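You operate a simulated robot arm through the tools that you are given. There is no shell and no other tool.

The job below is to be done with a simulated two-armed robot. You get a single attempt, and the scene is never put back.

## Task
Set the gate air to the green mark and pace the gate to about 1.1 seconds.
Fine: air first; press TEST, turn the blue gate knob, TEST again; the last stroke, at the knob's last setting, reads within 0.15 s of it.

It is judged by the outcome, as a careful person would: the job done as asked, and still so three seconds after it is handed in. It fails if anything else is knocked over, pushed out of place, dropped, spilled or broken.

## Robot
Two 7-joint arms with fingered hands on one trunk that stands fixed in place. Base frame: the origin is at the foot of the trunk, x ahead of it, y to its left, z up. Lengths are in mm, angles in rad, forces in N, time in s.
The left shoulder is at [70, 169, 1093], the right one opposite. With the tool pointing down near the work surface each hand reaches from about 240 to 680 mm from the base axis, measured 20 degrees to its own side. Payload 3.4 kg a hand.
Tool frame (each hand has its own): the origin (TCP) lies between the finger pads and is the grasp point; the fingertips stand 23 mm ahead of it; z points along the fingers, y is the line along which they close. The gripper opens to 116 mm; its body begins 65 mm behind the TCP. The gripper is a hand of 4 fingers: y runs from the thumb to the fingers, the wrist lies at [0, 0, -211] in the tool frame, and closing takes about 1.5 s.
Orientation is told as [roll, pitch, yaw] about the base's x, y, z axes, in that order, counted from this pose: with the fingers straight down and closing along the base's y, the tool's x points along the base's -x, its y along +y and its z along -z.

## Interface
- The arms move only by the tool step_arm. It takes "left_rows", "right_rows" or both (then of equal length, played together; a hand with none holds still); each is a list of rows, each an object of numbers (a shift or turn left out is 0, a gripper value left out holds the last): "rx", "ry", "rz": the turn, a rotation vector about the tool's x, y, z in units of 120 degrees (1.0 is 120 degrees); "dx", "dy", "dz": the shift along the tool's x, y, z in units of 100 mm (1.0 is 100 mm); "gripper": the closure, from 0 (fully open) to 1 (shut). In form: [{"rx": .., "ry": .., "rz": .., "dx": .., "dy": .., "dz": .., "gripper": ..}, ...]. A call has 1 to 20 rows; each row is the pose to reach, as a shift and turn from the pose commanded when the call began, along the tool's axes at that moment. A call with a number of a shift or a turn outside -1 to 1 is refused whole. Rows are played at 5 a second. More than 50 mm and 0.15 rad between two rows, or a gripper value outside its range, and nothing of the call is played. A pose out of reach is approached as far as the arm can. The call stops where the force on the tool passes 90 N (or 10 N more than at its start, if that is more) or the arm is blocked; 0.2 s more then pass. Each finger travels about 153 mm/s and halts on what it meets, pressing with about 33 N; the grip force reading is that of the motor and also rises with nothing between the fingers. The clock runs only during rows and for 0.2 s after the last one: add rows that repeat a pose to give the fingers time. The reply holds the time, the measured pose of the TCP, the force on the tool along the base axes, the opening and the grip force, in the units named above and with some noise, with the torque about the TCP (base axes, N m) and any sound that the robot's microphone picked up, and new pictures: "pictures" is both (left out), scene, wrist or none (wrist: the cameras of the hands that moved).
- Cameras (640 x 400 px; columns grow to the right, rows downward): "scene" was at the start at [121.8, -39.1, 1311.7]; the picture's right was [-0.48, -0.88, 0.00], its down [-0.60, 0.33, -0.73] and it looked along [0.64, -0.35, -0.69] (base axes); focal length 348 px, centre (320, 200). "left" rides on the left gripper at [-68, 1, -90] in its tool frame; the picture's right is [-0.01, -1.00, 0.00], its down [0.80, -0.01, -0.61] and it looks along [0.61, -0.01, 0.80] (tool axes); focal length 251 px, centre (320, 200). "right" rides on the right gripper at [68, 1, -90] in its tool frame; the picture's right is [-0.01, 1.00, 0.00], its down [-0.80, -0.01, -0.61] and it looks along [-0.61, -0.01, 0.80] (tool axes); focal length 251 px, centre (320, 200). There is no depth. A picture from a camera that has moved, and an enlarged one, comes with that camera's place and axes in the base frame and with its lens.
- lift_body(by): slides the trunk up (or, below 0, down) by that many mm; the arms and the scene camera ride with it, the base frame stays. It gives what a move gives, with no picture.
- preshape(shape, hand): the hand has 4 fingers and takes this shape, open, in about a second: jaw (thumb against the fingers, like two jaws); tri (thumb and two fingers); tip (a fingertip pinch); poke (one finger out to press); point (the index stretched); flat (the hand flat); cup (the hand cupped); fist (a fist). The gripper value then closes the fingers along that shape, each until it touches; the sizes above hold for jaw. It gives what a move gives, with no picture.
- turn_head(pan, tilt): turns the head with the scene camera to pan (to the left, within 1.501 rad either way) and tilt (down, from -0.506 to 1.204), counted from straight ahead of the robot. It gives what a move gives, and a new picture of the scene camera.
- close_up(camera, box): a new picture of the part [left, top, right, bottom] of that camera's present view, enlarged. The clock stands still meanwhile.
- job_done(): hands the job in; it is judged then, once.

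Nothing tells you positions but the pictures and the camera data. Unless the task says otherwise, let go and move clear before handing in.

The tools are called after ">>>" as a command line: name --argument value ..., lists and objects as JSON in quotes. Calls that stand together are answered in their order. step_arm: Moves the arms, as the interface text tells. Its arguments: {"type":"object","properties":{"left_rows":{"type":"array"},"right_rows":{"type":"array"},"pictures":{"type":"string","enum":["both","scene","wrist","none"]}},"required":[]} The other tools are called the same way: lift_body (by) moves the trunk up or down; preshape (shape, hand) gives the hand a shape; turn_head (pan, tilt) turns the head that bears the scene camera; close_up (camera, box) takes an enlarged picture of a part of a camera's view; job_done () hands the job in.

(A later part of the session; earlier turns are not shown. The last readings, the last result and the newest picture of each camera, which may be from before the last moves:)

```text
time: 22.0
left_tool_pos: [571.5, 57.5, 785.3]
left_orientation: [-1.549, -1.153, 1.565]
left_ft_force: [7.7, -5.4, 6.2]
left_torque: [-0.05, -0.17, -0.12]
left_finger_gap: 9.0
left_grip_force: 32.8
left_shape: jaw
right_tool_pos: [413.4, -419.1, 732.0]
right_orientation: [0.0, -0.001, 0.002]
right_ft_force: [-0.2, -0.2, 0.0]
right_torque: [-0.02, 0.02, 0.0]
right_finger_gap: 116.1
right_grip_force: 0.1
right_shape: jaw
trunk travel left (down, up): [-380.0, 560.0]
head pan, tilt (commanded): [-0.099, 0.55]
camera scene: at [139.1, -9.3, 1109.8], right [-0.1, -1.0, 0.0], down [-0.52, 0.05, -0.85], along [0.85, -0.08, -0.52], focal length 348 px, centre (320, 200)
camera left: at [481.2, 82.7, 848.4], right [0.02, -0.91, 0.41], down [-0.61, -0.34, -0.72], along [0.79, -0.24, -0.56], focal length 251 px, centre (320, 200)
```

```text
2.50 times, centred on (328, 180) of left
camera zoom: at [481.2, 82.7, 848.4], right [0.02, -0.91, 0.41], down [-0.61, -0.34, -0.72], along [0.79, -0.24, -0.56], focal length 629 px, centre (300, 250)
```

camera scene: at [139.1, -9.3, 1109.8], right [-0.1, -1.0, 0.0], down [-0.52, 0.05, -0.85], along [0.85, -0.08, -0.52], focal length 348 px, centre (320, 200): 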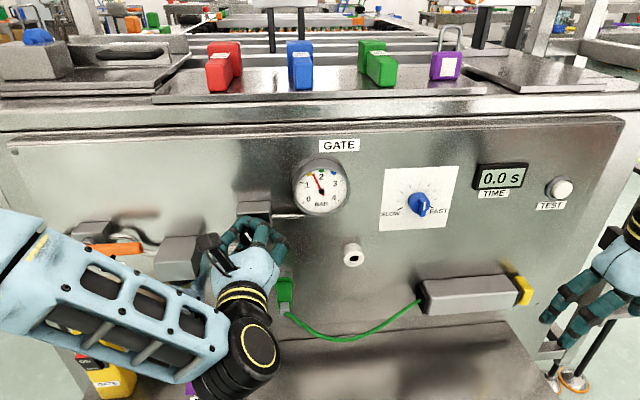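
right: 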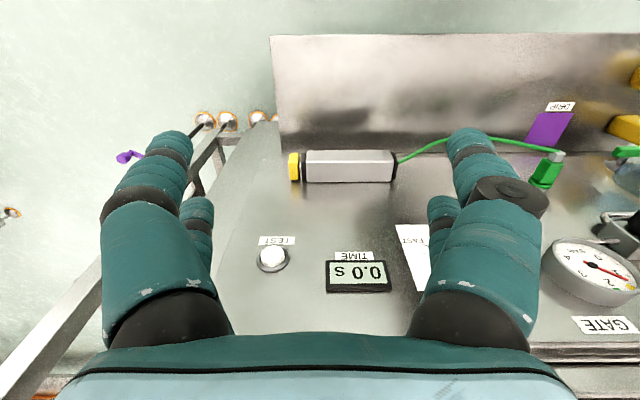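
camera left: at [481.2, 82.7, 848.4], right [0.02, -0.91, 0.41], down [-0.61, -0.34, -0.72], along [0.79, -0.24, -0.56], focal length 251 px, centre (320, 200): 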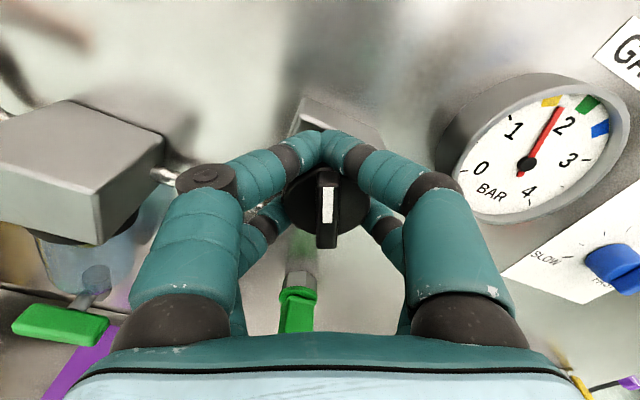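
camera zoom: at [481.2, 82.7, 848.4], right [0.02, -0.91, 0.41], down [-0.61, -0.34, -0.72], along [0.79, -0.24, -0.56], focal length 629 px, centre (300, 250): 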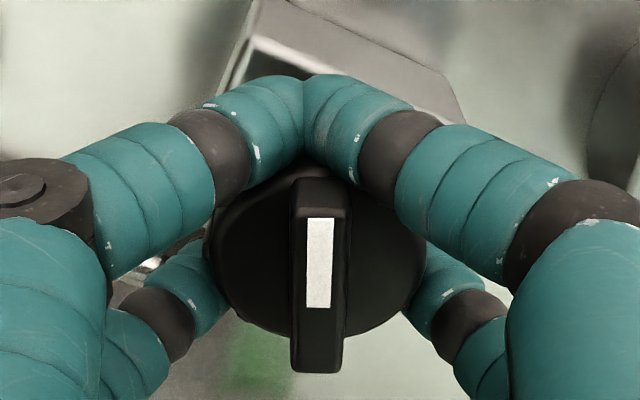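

The knob follows the hand and the needle is at about 1.65 bar. I'll turn about 20° more and then fine-tune.

>>> step_arm --left_rows '[{"rz": 0.05}, {"rz": 0.1}, {"rz": 0.15}, {"rz": 0.17}, {"rz": 0.17}, {"rz": 0.17}, {"rz": 0.17}, {"rz": 0.17}]' --pictures "wrist"

>>> close_up --camera "scene" --box '[280, 150, 360, 220]'

>>> close_up --camera "left" --box '[420, 0, 640, 160]'

```text
time: 23.8
left_tool_pos: [570.1, 56.2, 786.1]
left_orientation: [-1.448, -1.51, 1.46]
left_ft_force: [14.5, -12.3, 24.7]
left_torque: [-0.15, -0.48, -0.24]
left_finger_gap: 8.9
left_grip_force: 33.5
left_shape: jaw
right_tool_pos: [411.7, -420.6, 731.3]
right_orientation: [0.002, -0.001, 0.003]
right_ft_force: [0.0, -0.1, 0.2]
right_torque: [-0.01, 0.0, 0.02]
right_finger_gap: 116.0
right_grip_force: 0.0
right_shape: jaw
trunk travel left (down, up): [-380.0, 560.0]
head pan, tilt (commanded): [-0.099, 0.55]
camera left: at [481.1, 58.5, 854.9], right [0.02, -1.0, 0.07], down [-0.61, -0.06, -0.79], along [0.79, -0.03, -0.61], focal length 251 px, centre (320, 200)
```

left: 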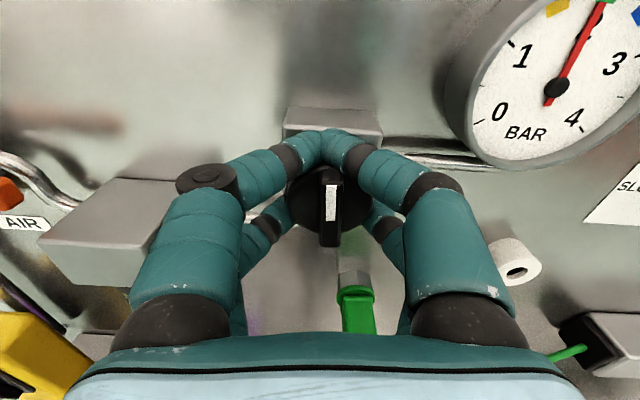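

```text
5.71 times, centred on (320, 185) of scene
camera zoom: at [137.7, -10.4, 1110.0], right [-0.1, -1.0, 0.0], down [-0.52, 0.05, -0.85], along [0.85, -0.08, -0.52], focal length 1988 px, centre (320, 286)
```

zoom: 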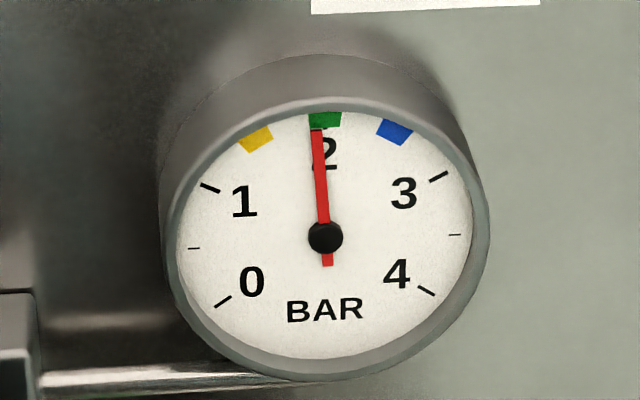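

```text
2.50 times, centred on (530, 80) of left
camera zoom: at [481.1, 58.5, 854.9], right [0.02, -1.0, 0.07], down [-0.61, -0.06, -0.79], along [0.79, -0.03, -0.61], focal length 629 px, centre (-205, 500)
```

zoom: 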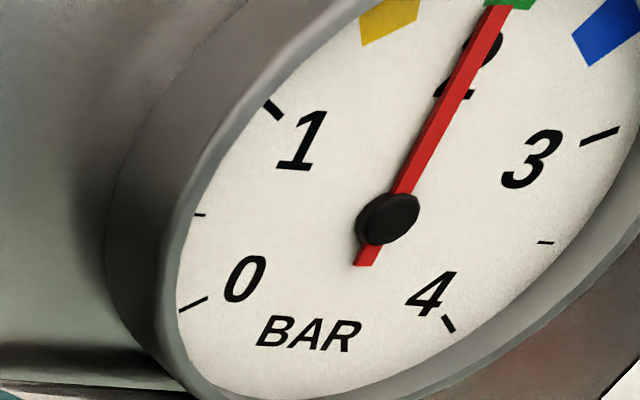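

The needle is about 5° short of the centre of the green mark. I'll turn a bit more, easing the small side load on the hand.

>>> step_arm --left_rows '[{"rz": 0.02, "dx": -0.007, "dy": -0.005}, {"rz": 0.042, "dx": -0.015, "dy": -0.01}, {"rz": 0.042, "dx": -0.015, "dy": -0.01}, {"rz": 0.042, "dx": -0.015, "dy": -0.01}, {"rz": 0.042, "dx": -0.015, "dy": -0.01}]' --pictures "none"

>>> close_up --camera "scene" --box '[280, 150, 360, 220]'

>>> close_up --camera "left" --box '[420, 0, 640, 160]'

```text
time: 25.0
left_tool_pos: [570.0, 54.1, 785.6]
left_orientation: [1.212, -1.539, -1.2]
left_ft_force: [14.0, -10.8, 18.3]
left_torque: [-0.16, -0.41, -0.26]
left_finger_gap: 8.3
left_grip_force: 33.4
left_shape: jaw
right_tool_pos: [411.9, -420.3, 732.2]
right_orientation: [0.0, -0.001, 0.002]
right_ft_force: [0.1, 0.1, 0.8]
right_torque: [0.0, -0.01, -0.02]
right_finger_gap: 116.1
right_grip_force: 0.0
right_shape: jaw
trunk travel left (down, up): [-380.0, 560.0]
head pan, tilt (commanded): [-0.099, 0.55]
```

```text
5.71 times, centred on (320, 185) of scene
camera zoom: at [138.5, -10.1, 1109.8], right [-0.1, -1.0, 0.0], down [-0.52, 0.05, -0.85], along [0.85, -0.08, -0.52], focal length 1988 px, centre (320, 286)
```

zoom: 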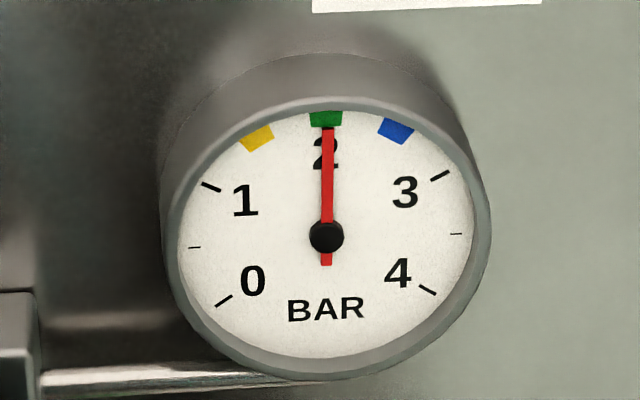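

```text
2.50 times, centred on (530, 80) of left
camera zoom: at [481.3, 51.9, 855.9], right [0.01, -1.0, -0.02], down [-0.61, 0.01, -0.79], along [0.79, 0.02, -0.61], focal length 629 px, centre (-205, 500)
```

zoom: 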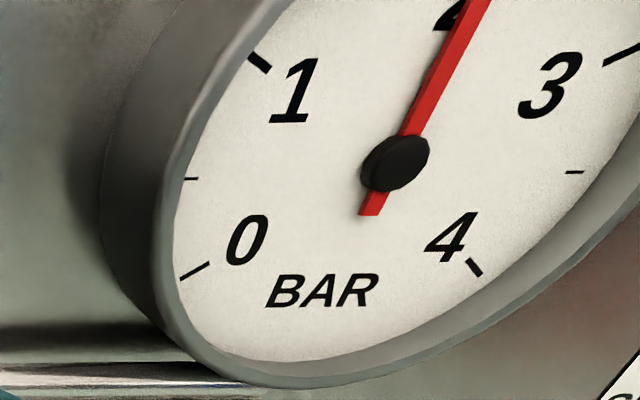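

The needle now sits at the centre of the green mark. I'll release gently and confirm the reading holds.

>>> step_arm --left_rows '[{"gripper": 0.85}, {"gripper": 0.7}, {"gripper": 0.55}, {"gripper": 0.45}, {"gripper": 0.45}]' --pictures "both"

>>> close_up --camera "scene" --box '[280, 150, 360, 220]'

```text
time: 26.2
left_tool_pos: [569.4, 55.6, 785.4]
left_orientation: [1.155, -1.543, -1.14]
left_ft_force: [0.5, -0.1, -0.3]
left_torque: [0.02, -0.01, 0.01]
left_finger_gap: 63.1
left_grip_force: 0.1
left_shape: jaw
right_tool_pos: [413.3, -418.9, 732.6]
right_orientation: [-0.002, 0.0, 0.003]
right_ft_force: [-1.2, 0.2, -0.5]
right_torque: [0.03, -0.01, -0.01]
right_finger_gap: 115.9
right_grip_force: 0.0
right_shape: jaw
trunk travel left (down, up): [-380.0, 560.0]
head pan, tilt (commanded): [-0.099, 0.55]
camera scene: at [138.8, -8.2, 1109.7], right [-0.1, -1.0, 0.0], down [-0.52, 0.05, -0.85], along [0.85, -0.08, -0.52], focal length 348 px, centre (320, 200)
camera left: at [481.5, 53.5, 855.4], right [0.01, -1.0, -0.02], down [-0.62, 0.0, -0.79], along [0.79, 0.02, -0.62], focal length 251 px, centre (320, 200)
```

scene: 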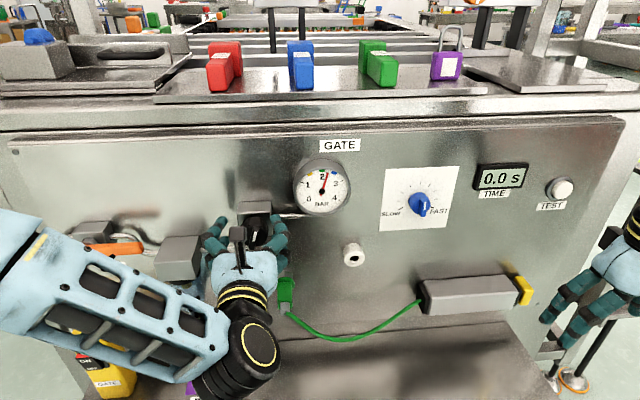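
left: 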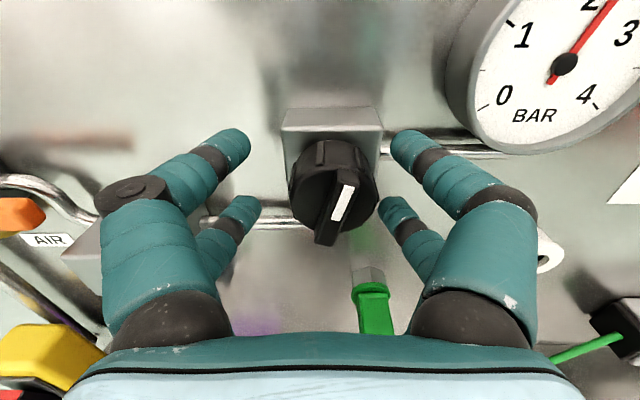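

```text
5.71 times, centred on (320, 185) of scene
camera zoom: at [138.8, -8.2, 1109.7], right [-0.1, -1.0, 0.0], down [-0.52, 0.05, -0.85], along [0.85, -0.08, -0.52], focal length 1988 px, centre (320, 286)
```

zoom: 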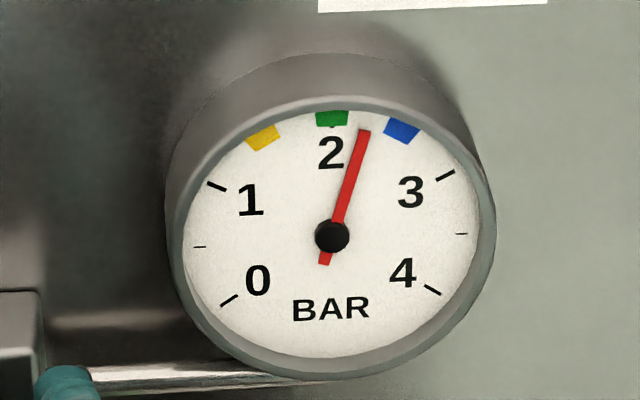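

Letting go kicked the knob about 17° past the mark, to roughly 2.25 bar, because side load was stored in the grip. I'll back off until only the fingertips flank the ridge and close on it there, so the ridge squares itself to the hand, which is at the 2.0 bar angle.

>>> step_arm --left_rows '[{"dz": -0.1}, {"dz": -0.2}, {"dz": -0.24}, {"dz": -0.24}]' --pictures "wrist"

>>> close_up --camera "left" --box '[200, 60, 456, 220]'

>>> close_up --camera "scene" --box '[200, 150, 360, 250]'

```text
time: 27.2
left_tool_pos: [547.6, 55.2, 785.2]
left_orientation: [1.168, -1.543, -1.154]
left_ft_force: [-1.1, -0.5, 0.1]
left_torque: [-0.04, 0.0, -0.01]
left_finger_gap: 63.1
left_grip_force: 0.2
left_shape: jaw
right_tool_pos: [411.2, -419.0, 732.2]
right_orientation: [0.001, 0.0, 0.001]
right_ft_force: [0.5, -0.3, 0.5]
right_torque: [-0.01, 0.01, 0.0]
right_finger_gap: 115.7
right_grip_force: 0.1
right_shape: jaw
trunk travel left (down, up): [-380.0, 560.0]
head pan, tilt (commanded): [-0.099, 0.55]
camera left: at [457.7, 52.9, 855.4], right [0.01, -1.0, -0.02], down [-0.62, 0.0, -0.79], along [0.79, 0.02, -0.62], focal length 251 px, centre (320, 200)
```

left: 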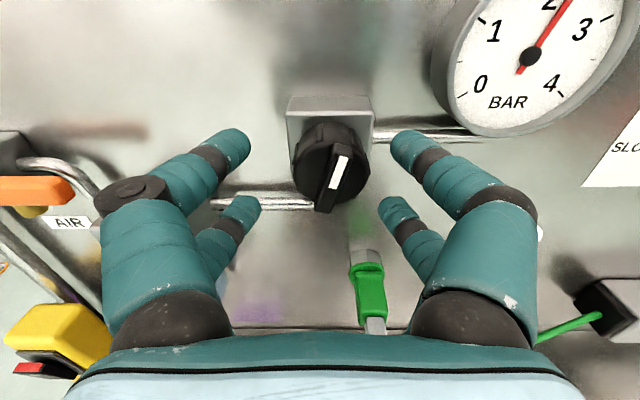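

```text
2.50 times, centred on (328, 140) of left
camera zoom: at [457.7, 52.9, 855.4], right [0.01, -1.0, -0.02], down [-0.62, 0.0, -0.79], along [0.79, 0.02, -0.62], focal length 629 px, centre (300, 350)
```

zoom: 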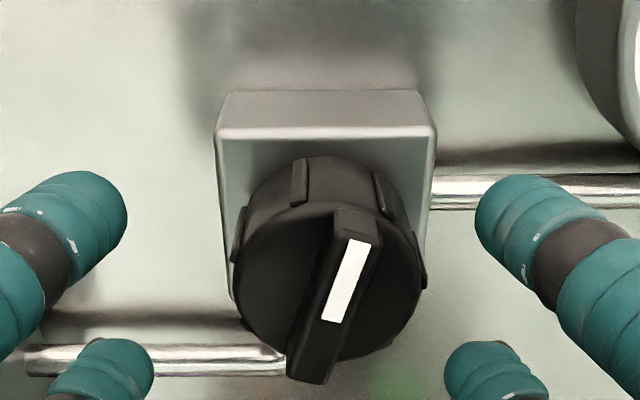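

```text
4.00 times, centred on (280, 200) of scene
camera zoom: at [138.9, -8.2, 1109.7], right [-0.1, -1.0, 0.0], down [-0.52, 0.05, -0.85], along [0.85, -0.08, -0.52], focal length 1392 px, centre (480, 200)
```

zoom: 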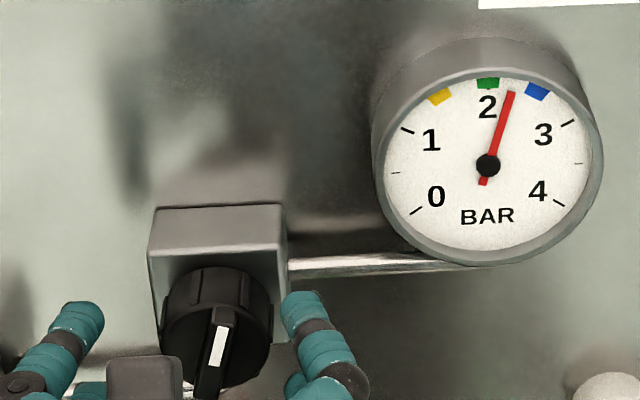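

The ridge centre is about 5 mm to the right of and 3 mm above the hand's centre line, which explains the side load. I'll centre the hand first, then half close and look.

>>> step_arm --left_rows '[{"dy": -0.05, "dx": -0.03}, {"dy": -0.05, "dx": -0.03, "gripper": 0.55}, {"dy": -0.05, "dx": -0.03, "gripper": 0.65}, {"dy": -0.05, "dx": -0.03, "gripper": 0.65}]' --pictures "none"

>>> close_up --camera "left" --box '[200, 60, 456, 220]'

>>> close_up --camera "scene" --box '[200, 150, 360, 250]'

```text
time: 28.2
left_tool_pos: [547.2, 50.7, 788.5]
left_orientation: [1.171, -1.544, -1.156]
left_ft_force: [0.5, 0.3, -0.4]
left_torque: [0.01, 0.01, 0.0]
left_finger_gap: 41.2
left_grip_force: 0.1
left_shape: jaw
right_tool_pos: [411.8, -418.9, 733.1]
right_orientation: [0.0, 0.001, 0.001]
right_ft_force: [-0.6, 0.2, 0.2]
right_torque: [-0.05, -0.03, -0.06]
right_finger_gap: 115.5
right_grip_force: 0.0
right_shape: jaw
trunk travel left (down, up): [-380.0, 560.0]
head pan, tilt (commanded): [-0.099, 0.55]
```

```text
2.50 times, centred on (328, 140) of left
camera zoom: at [457.8, 47.6, 858.7], right [0.01, -1.0, -0.02], down [-0.62, 0.0, -0.79], along [0.79, 0.02, -0.62], focal length 629 px, centre (300, 350)
```

zoom: 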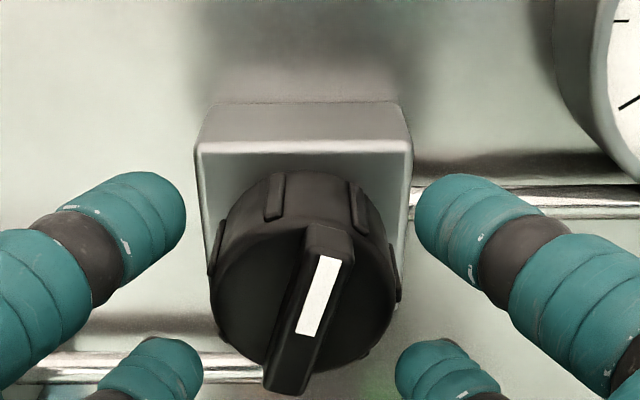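

```text
4.00 times, centred on (280, 200) of scene
camera zoom: at [138.8, -8.1, 1109.7], right [-0.1, -1.0, 0.0], down [-0.52, 0.05, -0.85], along [0.85, -0.08, -0.52], focal length 1392 px, centre (480, 200)
```

zoom: 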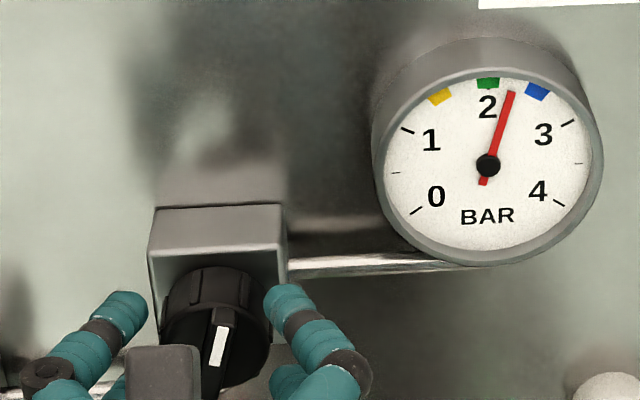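

The fingers now straddle the ridge evenly. I'll close slowly so it squares itself to the hand.

>>> step_arm --left_rows '[{"dy": -0.015, "gripper": 0.72}, {"dy": -0.015, "gripper": 0.78}, {"dy": -0.015, "gripper": 0.82}, {"dy": -0.015, "gripper": 0.86}, {"dy": -0.015, "gripper": 0.9}, {"dy": -0.015, "gripper": 0.9}, {"dy": -0.015, "gripper": 0.9}]' --pictures "none"

>>> close_up --camera "left" --box '[200, 60, 456, 220]'

>>> close_up --camera "scene" --box '[200, 150, 360, 250]'

```text
time: 29.8
left_tool_pos: [546.8, 48.9, 787.9]
left_orientation: [1.167, -1.544, -1.151]
left_ft_force: [-0.3, 0.6, 0.4]
left_torque: [0.01, 0.02, 0.02]
left_finger_gap: 12.3
left_grip_force: 0.1
left_shape: jaw
right_tool_pos: [412.3, -418.9, 731.9]
right_orientation: [0.0, 0.0, 0.001]
right_ft_force: [-0.5, -0.3, 0.1]
right_torque: [0.0, 0.02, -0.02]
right_finger_gap: 115.9
right_grip_force: 0.0
right_shape: jaw
trunk travel left (down, up): [-380.0, 560.0]
head pan, tilt (commanded): [-0.099, 0.55]
```

```text
2.50 times, centred on (328, 140) of left
camera zoom: at [457.7, 46.6, 858.7], right [0.01, -1.0, -0.02], down [-0.62, 0.0, -0.79], along [0.79, 0.02, -0.62], focal length 629 px, centre (300, 350)
```

zoom: 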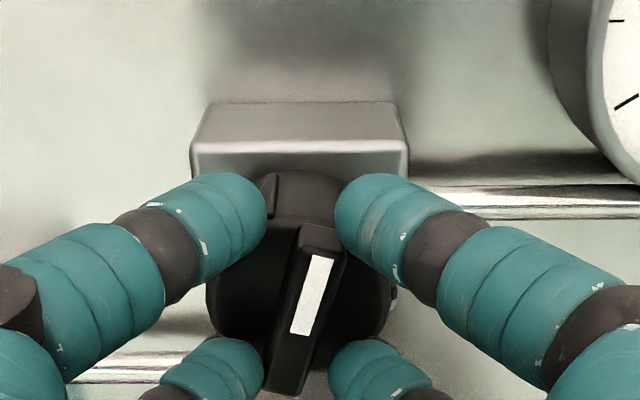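

```text
4.00 times, centred on (280, 200) of scene
camera zoom: at [138.8, -8.0, 1109.7], right [-0.1, -1.0, 0.0], down [-0.52, 0.05, -0.85], along [0.85, -0.08, -0.52], focal length 1392 px, centre (480, 200)
```

zoom: 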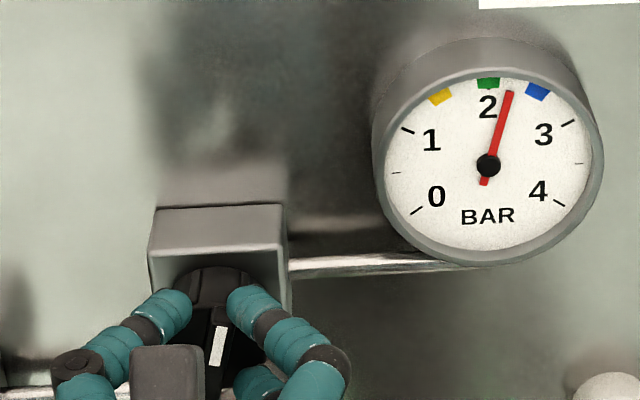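

Just clear of contact; closing the rest of the way.

>>> step_arm --left_rows '[{"gripper": 0.93}, {"gripper": 0.96}, {"gripper": 1.0}, {"gripper": 1.0}, {"gripper": 1.0}]' --pictures "none"

>>> close_up --camera "left" --box '[200, 60, 456, 220]'

>>> close_up --camera "scene" --box '[200, 150, 360, 250]'

```text
time: 31.0
left_tool_pos: [547.3, 50.9, 787.7]
left_orientation: [1.177, -1.543, -1.16]
left_ft_force: [3.4, 1.5, 2.1]
left_torque: [0.03, -0.09, 0.04]
left_finger_gap: 0.0
left_grip_force: 33.0
left_shape: jaw
right_tool_pos: [413.1, -418.5, 732.6]
right_orientation: [0.002, 0.0, 0.001]
right_ft_force: [0.4, 0.3, 0.0]
right_torque: [0.02, 0.0, -0.01]
right_finger_gap: 115.9
right_grip_force: 0.0
right_shape: jaw
trunk travel left (down, up): [-380.0, 560.0]
head pan, tilt (commanded): [-0.099, 0.55]
```

```text
2.50 times, centred on (328, 140) of left
camera zoom: at [457.9, 46.7, 858.8], right [0.01, -1.0, -0.02], down [-0.62, 0.0, -0.79], along [0.79, 0.02, -0.61], focal length 629 px, centre (300, 350)
```

zoom: 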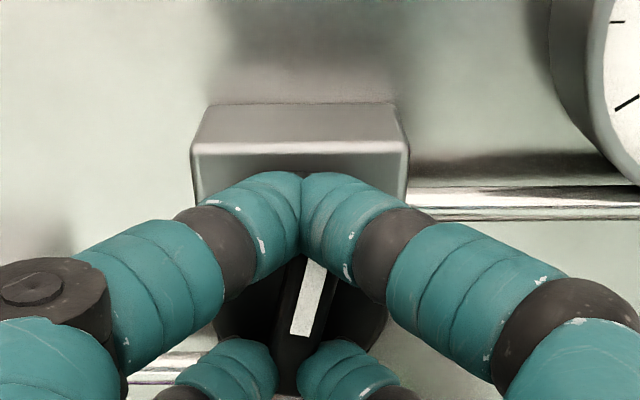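

```text
4.00 times, centred on (280, 200) of scene
camera zoom: at [139.0, -7.9, 1109.7], right [-0.1, -1.0, 0.0], down [-0.52, 0.05, -0.85], along [0.85, -0.08, -0.52], focal length 1392 px, centre (480, 200)
```

zoom: 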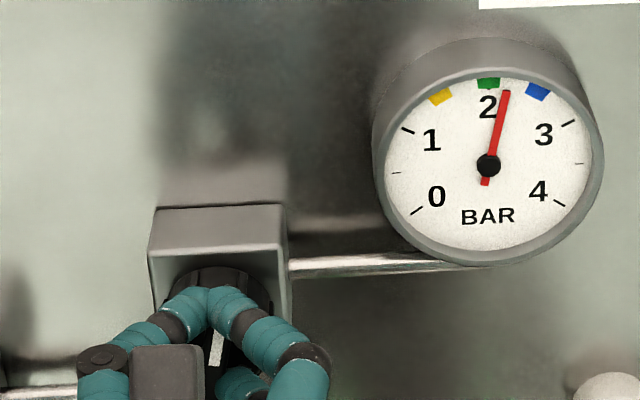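

The ridge's lower end is now held between the lower fingers, with little side load (about 4 N). I'll turn the hand back counter-clockwise about 12° and watch the gauge.

>>> step_arm --left_rows '[{"rz": -0.035}, {"rz": -0.07}, {"rz": -0.1}, {"rz": -0.1}, {"rz": -0.1}]' --pictures "none"

>>> close_up --camera "left" --box '[200, 60, 456, 220]'

>>> close_up --camera "scene" --box '[200, 150, 360, 250]'

```text
time: 32.2
left_tool_pos: [546.4, 50.8, 787.7]
left_orientation: [-1.517, -1.384, 1.535]
left_ft_force: [2.5, 9.2, 6.0]
left_torque: [0.09, -0.13, 0.11]
left_finger_gap: 0.0
left_grip_force: 32.4
left_shape: jaw
right_tool_pos: [412.3, -418.1, 733.8]
right_orientation: [-0.001, -0.001, 0.002]
right_ft_force: [-0.2, -0.7, -0.3]
right_torque: [0.0, 0.03, 0.0]
right_finger_gap: 115.7
right_grip_force: 0.1
right_shape: jaw
trunk travel left (down, up): [-380.0, 560.0]
head pan, tilt (commanded): [-0.099, 0.55]
```

```text
2.50 times, centred on (328, 140) of left
camera zoom: at [457.6, 62.3, 857.3], right [0.02, -0.98, 0.19], down [-0.61, -0.16, -0.77], along [0.79, -0.1, -0.6], focal length 629 px, centre (300, 350)
```

zoom: 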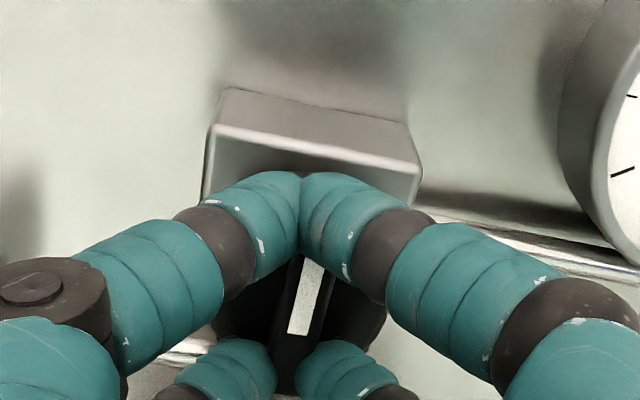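

```text
4.00 times, centred on (280, 200) of scene
camera zoom: at [138.5, -6.6, 1109.8], right [-0.1, -1.0, 0.0], down [-0.52, 0.05, -0.85], along [0.85, -0.08, -0.52], focal length 1392 px, centre (480, 200)
```

zoom: 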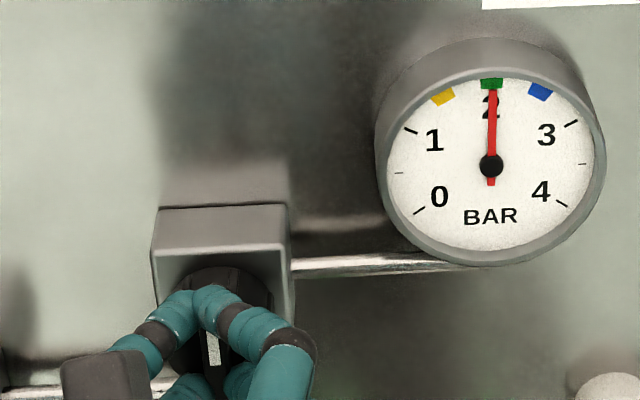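

The needle is centred on green again. I'll relieve the small remaining force before opening.

>>> step_arm --left_rows '[{"dy": 0.01, "dx": -0.008}, {"dy": 0.015, "dx": -0.012}, {"dy": 0.015, "dx": -0.012}]' --pictures "none"

>>> close_up --camera "scene" --box '[280, 150, 360, 220]'

```text
time: 33.0
left_tool_pos: [546.1, 51.5, 788.9]
left_orientation: [-1.511, -1.385, 1.526]
left_ft_force: [3.5, 2.2, 2.3]
left_torque: [-0.01, -0.07, 0.04]
left_finger_gap: 0.1
left_grip_force: 33.0
left_shape: jaw
right_tool_pos: [412.2, -418.8, 733.0]
right_orientation: [0.001, 0.0, 0.004]
right_ft_force: [0.0, -1.1, 0.3]
right_torque: [-0.03, 0.0, -0.01]
right_finger_gap: 115.8
right_grip_force: 0.0
right_shape: jaw
trunk travel left (down, up): [-380.0, 560.0]
head pan, tilt (commanded): [-0.099, 0.55]
```

```text
5.71 times, centred on (320, 185) of scene
camera zoom: at [139.1, -7.9, 1109.7], right [-0.1, -1.0, 0.0], down [-0.52, 0.05, -0.85], along [0.85, -0.08, -0.52], focal length 1988 px, centre (320, 286)
```

zoom: 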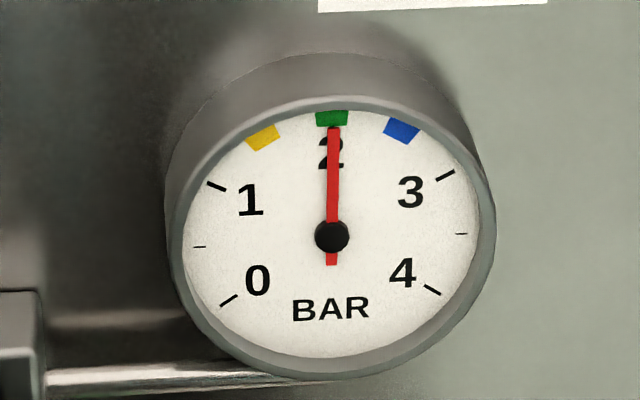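

Forces are down to about 4 N and the needle is still centred. Opening slowly now.

>>> step_arm --left_rows '[{"gripper": 0.95}, {"gripper": 0.9}, {"gripper": 0.85}, {"gripper": 0.75}, {"gripper": 0.6}, {"gripper": 0.45}, {"gripper": 0.45}]' --pictures "wrist"

>>> close_up --camera "scene" --box '[280, 150, 360, 220]'

```text
time: 34.6
left_tool_pos: [546.7, 51.5, 788.6]
left_orientation: [-1.512, -1.386, 1.528]
left_ft_force: [0.8, 0.6, -0.1]
left_torque: [-0.01, 0.02, 0.01]
left_finger_gap: 63.3
left_grip_force: 0.1
left_shape: jaw
right_tool_pos: [411.7, -419.0, 732.5]
right_orientation: [0.0, 0.0, 0.003]
right_ft_force: [-1.1, 0.4, 0.1]
right_torque: [-0.02, 0.01, -0.02]
right_finger_gap: 115.8
right_grip_force: 0.1
right_shape: jaw
trunk travel left (down, up): [-380.0, 560.0]
head pan, tilt (commanded): [-0.099, 0.55]
camera left: at [457.5, 62.8, 857.7], right [0.02, -0.98, 0.19], down [-0.61, -0.16, -0.77], along [0.79, -0.1, -0.6], focal length 251 px, centre (320, 200)
```

left: 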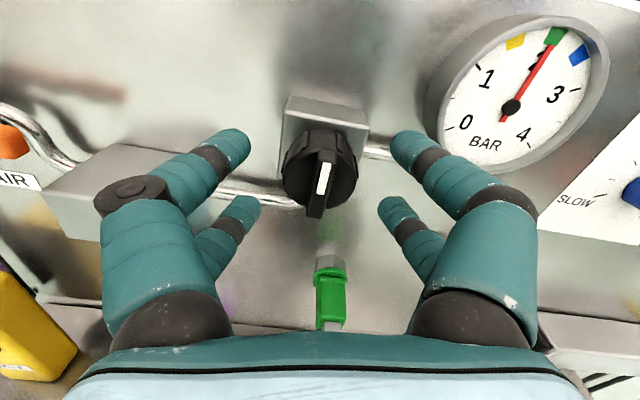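

```text
5.71 times, centred on (320, 185) of scene
camera zoom: at [138.8, -8.1, 1109.7], right [-0.1, -1.0, 0.0], down [-0.52, 0.05, -0.85], along [0.85, -0.08, -0.52], focal length 1988 px, centre (320, 286)
```

zoom: 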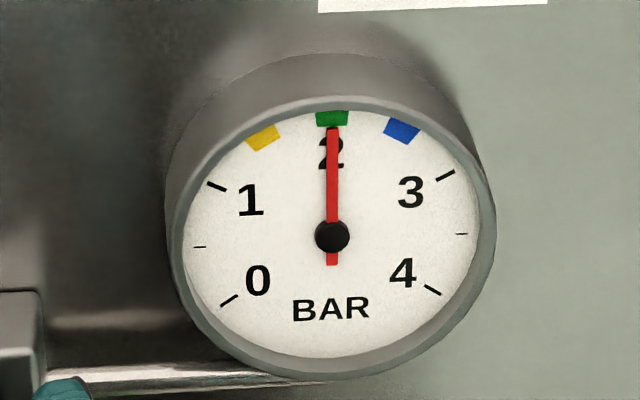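

The air is set and the hand is off the knob. I'll withdraw the left hand straight back, then check that the reading and pose hold.

>>> step_arm --left_rows '[{"dz": -0.2}, {"dz": -0.5}, {"dz": -0.8}, {"dz": -1.0}]' --pictures "scene"

>>> close_up --camera "scene" --box '[370, 150, 530, 250]'

>>> close_up --camera "scene" --box '[460, 140, 620, 240]'

```text
time: 35.6
left_tool_pos: [444.4, 48.4, 790.4]
left_orientation: [-1.514, -1.386, 1.531]
left_ft_force: [-0.1, 1.2, -0.6]
left_torque: [-0.03, -0.04, -0.03]
left_finger_gap: 63.5
left_grip_force: 0.0
left_shape: jaw
right_tool_pos: [413.1, -418.3, 733.7]
right_orientation: [0.0, -0.001, 0.002]
right_ft_force: [-0.4, 0.2, 0.3]
right_torque: [-0.02, -0.04, 0.0]
right_finger_gap: 115.8
right_grip_force: 0.1
right_shape: jaw
trunk travel left (down, up): [-380.0, 560.0]
head pan, tilt (commanded): [-0.099, 0.55]
camera scene: at [138.8, -8.3, 1109.8], right [-0.1, -1.0, 0.0], down [-0.52, 0.05, -0.85], along [0.85, -0.08, -0.52], focal length 348 px, centre (320, 200)
```

scene: 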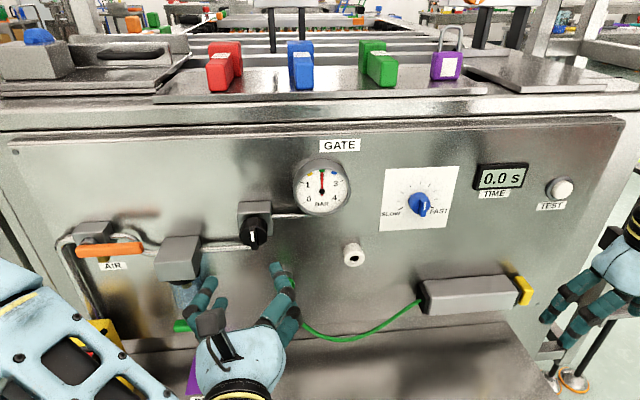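

```text
4.00 times, centred on (450, 200) of scene
camera zoom: at [138.8, -8.3, 1109.8], right [-0.1, -1.0, 0.0], down [-0.52, 0.05, -0.85], along [0.85, -0.08, -0.52], focal length 1392 px, centre (-200, 200)
```

zoom: 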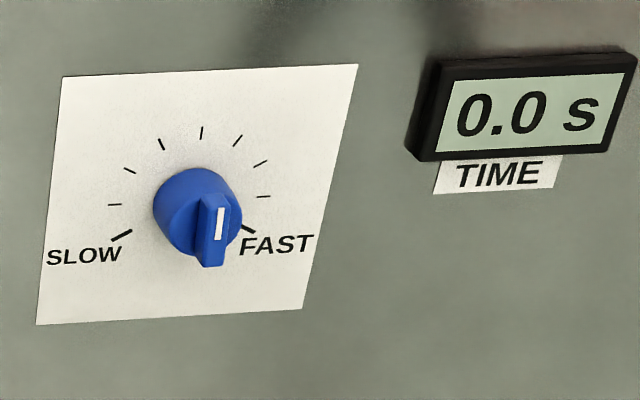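

```text
4.00 times, centred on (540, 190) of scene
camera zoom: at [138.8, -8.3, 1109.8], right [-0.1, -1.0, 0.0], down [-0.52, 0.05, -0.85], along [0.85, -0.08, -0.52], focal length 1392 px, centre (-560, 240)
```

zoom: 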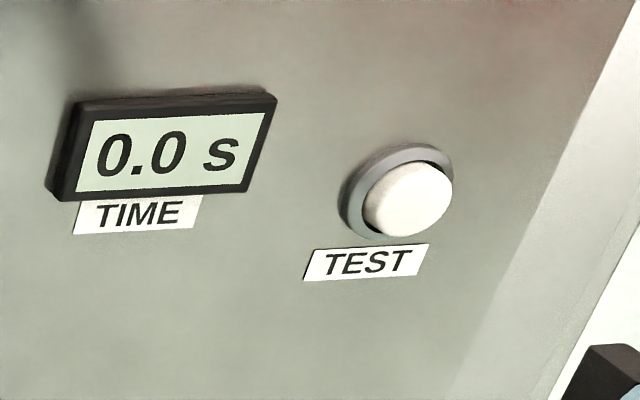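

The needle is still on green. TEST is at about (635, -493, 800), and the blue knob near (620, -228, 790) points roughly at mid-scale. Now I'll shape the right hand for pressing and tilt it forward.

>>> preshape --hand "right" --shape "poke"

>>> step_arm --right_rows '[{"ry": -0.065, "dx": -0.05}, {"ry": -0.13, "dx": -0.1}, {"ry": -0.195, "dx": -0.2}, {"ry": -0.26, "dx": -0.3, "dz": -0.1}, {"ry": -0.325, "dx": -0.4, "dz": -0.2}, {"ry": -0.375, "dx": -0.5, "dz": -0.3}]' --pictures "both"

```text
time: 36.5
left_tool_pos: [445.3, 48.1, 789.8]
left_orientation: [-1.511, -1.384, 1.527]
left_ft_force: [-0.7, -0.2, 0.3]
left_torque: [-0.01, -0.01, 0.03]
left_finger_gap: 63.2
left_grip_force: 0.1
left_shape: jaw
right_tool_pos: [412.7, -419.3, 733.1]
right_orientation: [-0.001, 0.001, 0.002]
right_ft_force: [0.5, 0.2, -0.7]
right_torque: [0.0, -0.01, 0.02]
right_finger_gap: 0.2
right_grip_force: 0.1
right_shape: poke
trunk travel left (down, up): [-380.0, 560.0]
head pan, tilt (commanded): [-0.099, 0.55]
```

```text
time: 37.9
left_tool_pos: [446.1, 49.2, 790.3]
left_orientation: [-1.511, -1.386, 1.528]
left_ft_force: [0.1, -0.1, -0.3]
left_torque: [-0.04, 0.01, 0.03]
left_finger_gap: 63.2
left_grip_force: 0.0
left_shape: jaw
right_tool_pos: [461.9, -419.3, 761.1]
right_orientation: [0.002, -0.787, -0.002]
right_ft_force: [-0.8, -0.5, 0.6]
right_torque: [0.02, -0.02, 0.0]
right_finger_gap: 0.1
right_grip_force: 0.1
right_shape: poke
trunk travel left (down, up): [-380.0, 560.0]
head pan, tilt (commanded): [-0.099, 0.55]
camera scene: at [138.7, -8.1, 1109.8], right [-0.1, -1.0, 0.0], down [-0.52, 0.05, -0.85], along [0.85, -0.08, -0.52], focal length 348 px, centre (320, 200)
camera right: at [349.5, -417.2, 778.5], right [0.01, 1.0, 0.01], down [0.13, -0.01, 0.99], along [0.99, 0.0, -0.13], focal length 251 px, centre (320, 200)
```

scene: 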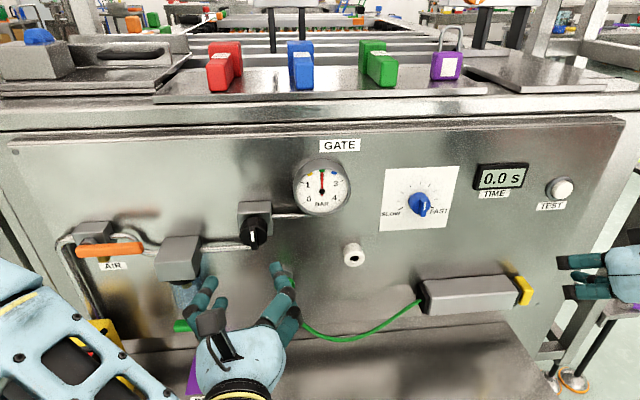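
right: 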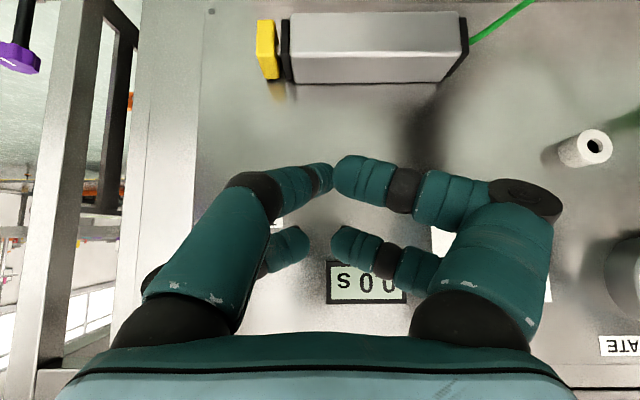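

>>> close_up --camera "right" --box '[120, 120, 570, 380]'

>>> turn_head --pan -0.6 --tilt 0.6

>>> close_up --camera "scene" --box '[300, 150, 540, 350]'

```text
1.42 times, centred on (345, 250) of right
camera zoom: at [349.5, -417.2, 778.5], right [0.01, 1.0, 0.01], down [0.13, -0.01, 0.99], along [0.99, 0.0, -0.13], focal length 358 px, centre (284, 129)
```

zoom: 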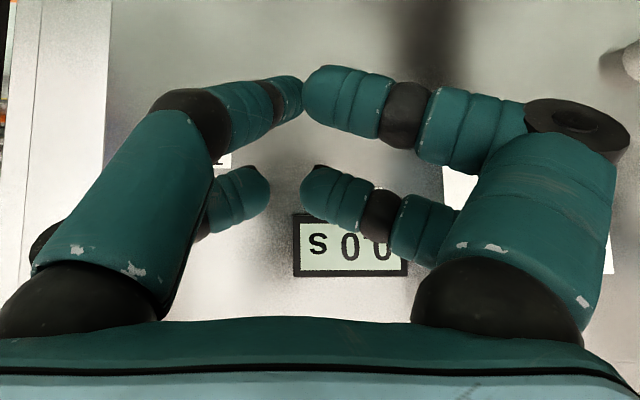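

```text
time: 38.8
left_tool_pos: [444.1, 49.5, 789.7]
left_orientation: [-1.512, -1.386, 1.529]
left_ft_force: [0.3, 0.3, 0.1]
left_torque: [0.01, -0.03, 0.01]
left_finger_gap: 63.1
left_grip_force: 0.0
left_shape: jaw
right_tool_pos: [463.7, -417.9, 761.5]
right_orientation: [0.0, -0.783, 0.002]
right_ft_force: [0.0, -0.1, 0.4]
right_torque: [0.01, 0.03, -0.02]
right_finger_gap: 0.1
right_grip_force: 0.1
right_shape: poke
trunk travel left (down, up): [-380.0, 560.0]
head pan, tilt (commanded): [-0.6, 0.6]
camera scene: at [122.4, -49.1, 1105.2], right [-0.56, -0.83, 0.0], down [-0.47, 0.32, -0.83], along [0.68, -0.47, -0.56], focal length 348 px, centre (320, 200)
```

scene: 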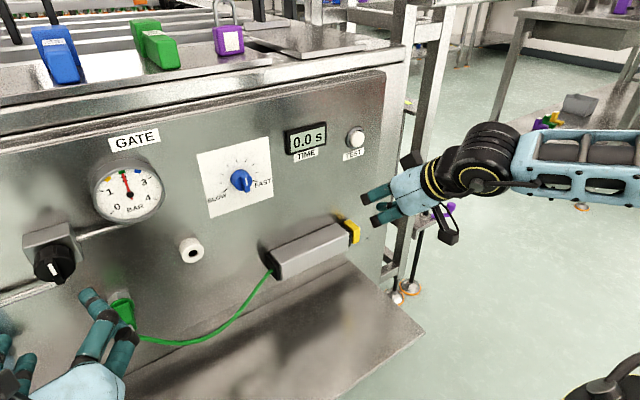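

```text
2.00 times, centred on (420, 250) of scene
camera zoom: at [122.4, -49.1, 1105.2], right [-0.56, -0.83, 0.0], down [-0.47, 0.32, -0.83], along [0.68, -0.47, -0.56], focal length 696 px, centre (120, 100)
```

zoom: 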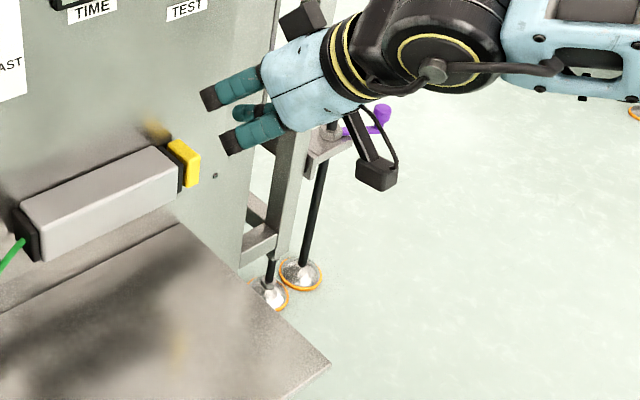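

>>> close_up --camera "right" --box '[0, 0, 640, 400]'

>>> preshape --hand "right" --shape "point"

>>> close_up --camera "right" --box '[0, 0, 640, 400]'

>>> close_up --camera "scene" --box '[300, 150, 540, 300]'

```text
1.00 times, centred on (320, 200) of right (not enlarged: the box is as wide or as high as the picture)
camera zoom: at [349.5, -417.2, 778.4], right [0.01, 1.0, 0.01], down [0.13, -0.01, 0.99], along [0.99, 0.0, -0.13], focal length 251 px, centre (320, 200)
```

zoom: 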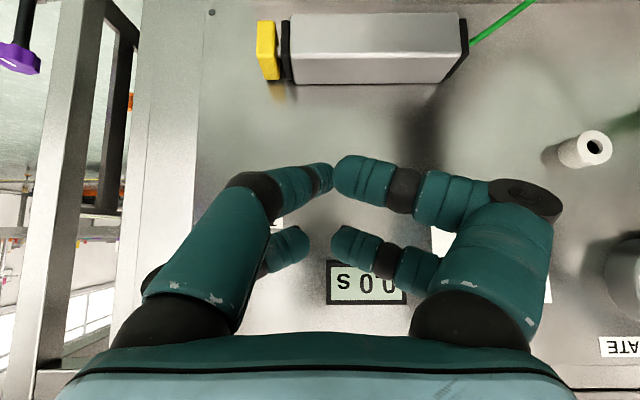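

```text
time: 39.7
left_tool_pos: [444.3, 49.0, 789.3]
left_orientation: [-1.511, -1.386, 1.528]
left_ft_force: [-0.1, -0.1, 0.4]
left_torque: [-0.02, -0.01, 0.0]
left_finger_gap: 63.5
left_grip_force: 0.1
left_shape: jaw
right_tool_pos: [462.9, -417.5, 762.1]
right_orientation: [0.001, -0.783, 0.001]
right_ft_force: [-0.3, 0.2, -0.5]
right_torque: [0.04, -0.03, 0.02]
right_finger_gap: 0.0
right_grip_force: 0.0
right_shape: point
trunk travel left (down, up): [-380.0, 560.0]
head pan, tilt (commanded): [-0.6, 0.6]
```

```text
1.00 times, centred on (320, 200) of right (not enlarged: the box is as wide or as high as the picture)
camera zoom: at [349.5, -417.2, 778.5], right [0.01, 1.0, 0.01], down [0.13, -0.01, 0.99], along [0.99, 0.0, -0.13], focal length 251 px, centre (320, 200)
```

zoom: 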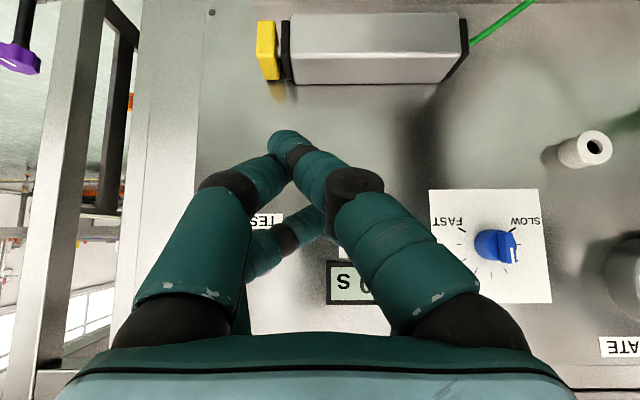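

```text
2.67 times, centred on (420, 225) of scene
camera zoom: at [122.4, -49.2, 1105.2], right [-0.56, -0.83, 0.0], down [-0.47, 0.32, -0.82], along [0.68, -0.47, -0.57], focal length 928 px, centre (53, 133)
```

zoom: 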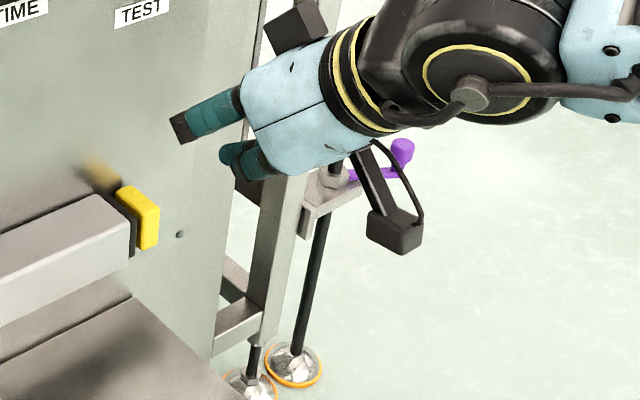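

>>> close_up --camera "right" --box '[420, 170, 580, 310]'

>>> preshape --hand "right" --shape "tip"

>>> close_up --camera "right" --box '[0, 0, 640, 400]'

>>> close_up --camera "scene" --box '[300, 150, 540, 300]'

```text
2.86 times, centred on (500, 240) of right
camera zoom: at [349.5, -417.2, 778.5], right [0.01, 1.0, 0.01], down [0.13, -0.01, 0.99], along [0.99, 0.0, -0.13], focal length 718 px, centre (-194, 86)
```

zoom: 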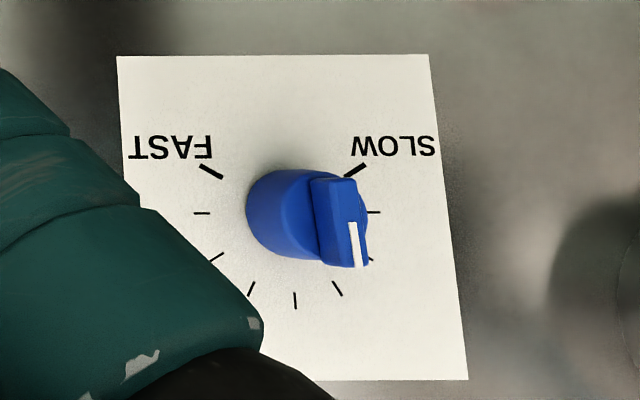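

```text
time: 40.6
left_tool_pos: [444.7, 48.2, 789.2]
left_orientation: [-1.512, -1.385, 1.527]
left_ft_force: [0.1, -1.0, -0.2]
left_torque: [0.0, 0.02, 0.03]
left_finger_gap: 63.2
left_grip_force: 0.1
left_shape: jaw
right_tool_pos: [463.3, -417.3, 762.0]
right_orientation: [0.001, -0.783, 0.001]
right_ft_force: [0.2, -0.6, 0.1]
right_torque: [0.03, 0.0, 0.02]
right_finger_gap: 115.9
right_grip_force: 0.1
right_shape: tip
trunk travel left (down, up): [-380.0, 560.0]
head pan, tilt (commanded): [-0.6, 0.6]
```

```text
1.00 times, centred on (320, 200) of right (not enlarged: the box is as wide or as high as the picture)
camera zoom: at [349.5, -417.2, 778.5], right [0.01, 1.0, 0.01], down [0.13, -0.01, 0.99], along [0.99, 0.0, -0.13], focal length 251 px, centre (320, 200)
```

zoom: 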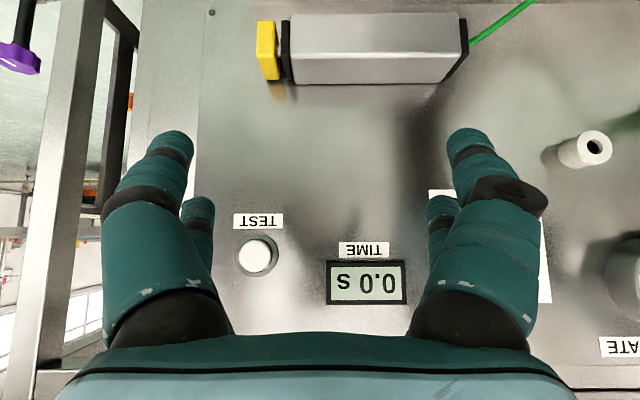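

```text
2.67 times, centred on (420, 225) of scene
camera zoom: at [122.4, -49.2, 1105.2], right [-0.56, -0.83, 0.0], down [-0.47, 0.32, -0.82], along [0.68, -0.47, -0.57], focal length 928 px, centre (53, 133)
```

zoom: 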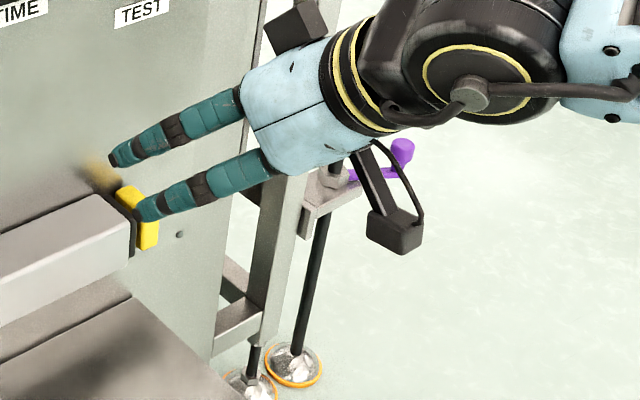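

Tip shape opens the hand clearly, and TEST and the display are in view. The blue pointer is close to straight up. I'll close this pinch to see whether it makes a compact tip for pressing.

>>> step_arm --right_rows '[{"gripper": 0.3}, {"gripper": 0.6}, {"gripper": 1.0}, {"gripper": 1.0}, {"gripper": 1.0}, {"gripper": 1.0}, {"gripper": 1.0}]' --pictures "wrist"

>>> close_up --camera "scene" --box '[300, 150, 540, 300]'

```text
time: 42.2
left_tool_pos: [445.3, 49.6, 789.4]
left_orientation: [-1.51, -1.385, 1.528]
left_ft_force: [-0.3, -0.2, -1.1]
left_torque: [-0.02, -0.01, 0.01]
left_finger_gap: 63.4
left_grip_force: 0.1
left_shape: jaw
right_tool_pos: [463.3, -418.5, 763.0]
right_orientation: [-0.001, -0.786, 0.003]
right_ft_force: [0.0, -0.1, 0.0]
right_torque: [0.0, -0.01, -0.04]
right_finger_gap: 0.0
right_grip_force: 33.1
right_shape: tip
trunk travel left (down, up): [-380.0, 560.0]
head pan, tilt (commanded): [-0.6, 0.6]
camera right: at [349.5, -417.2, 778.4], right [0.01, 1.0, 0.01], down [0.13, -0.01, 0.99], along [0.99, 0.0, -0.13], focal length 251 px, centre (320, 200)
```

right: 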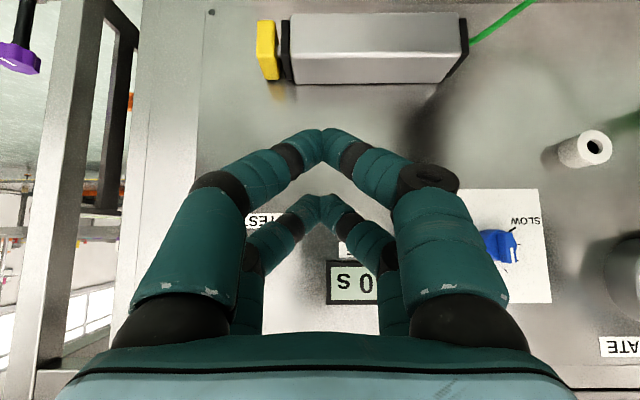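

```text
2.67 times, centred on (420, 225) of scene
camera zoom: at [122.4, -49.2, 1105.2], right [-0.56, -0.83, 0.0], down [-0.47, 0.32, -0.82], along [0.68, -0.47, -0.57], focal length 928 px, centre (53, 133)
```

zoom: 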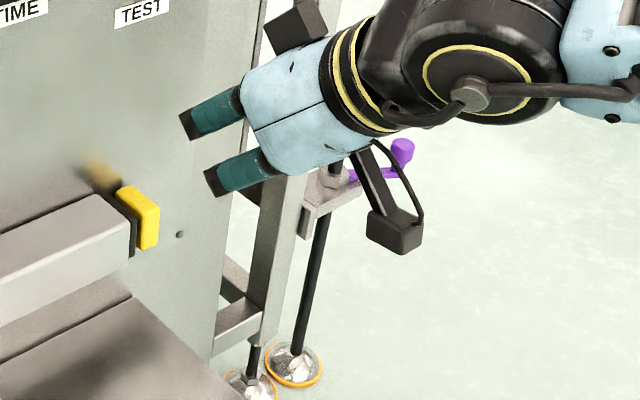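

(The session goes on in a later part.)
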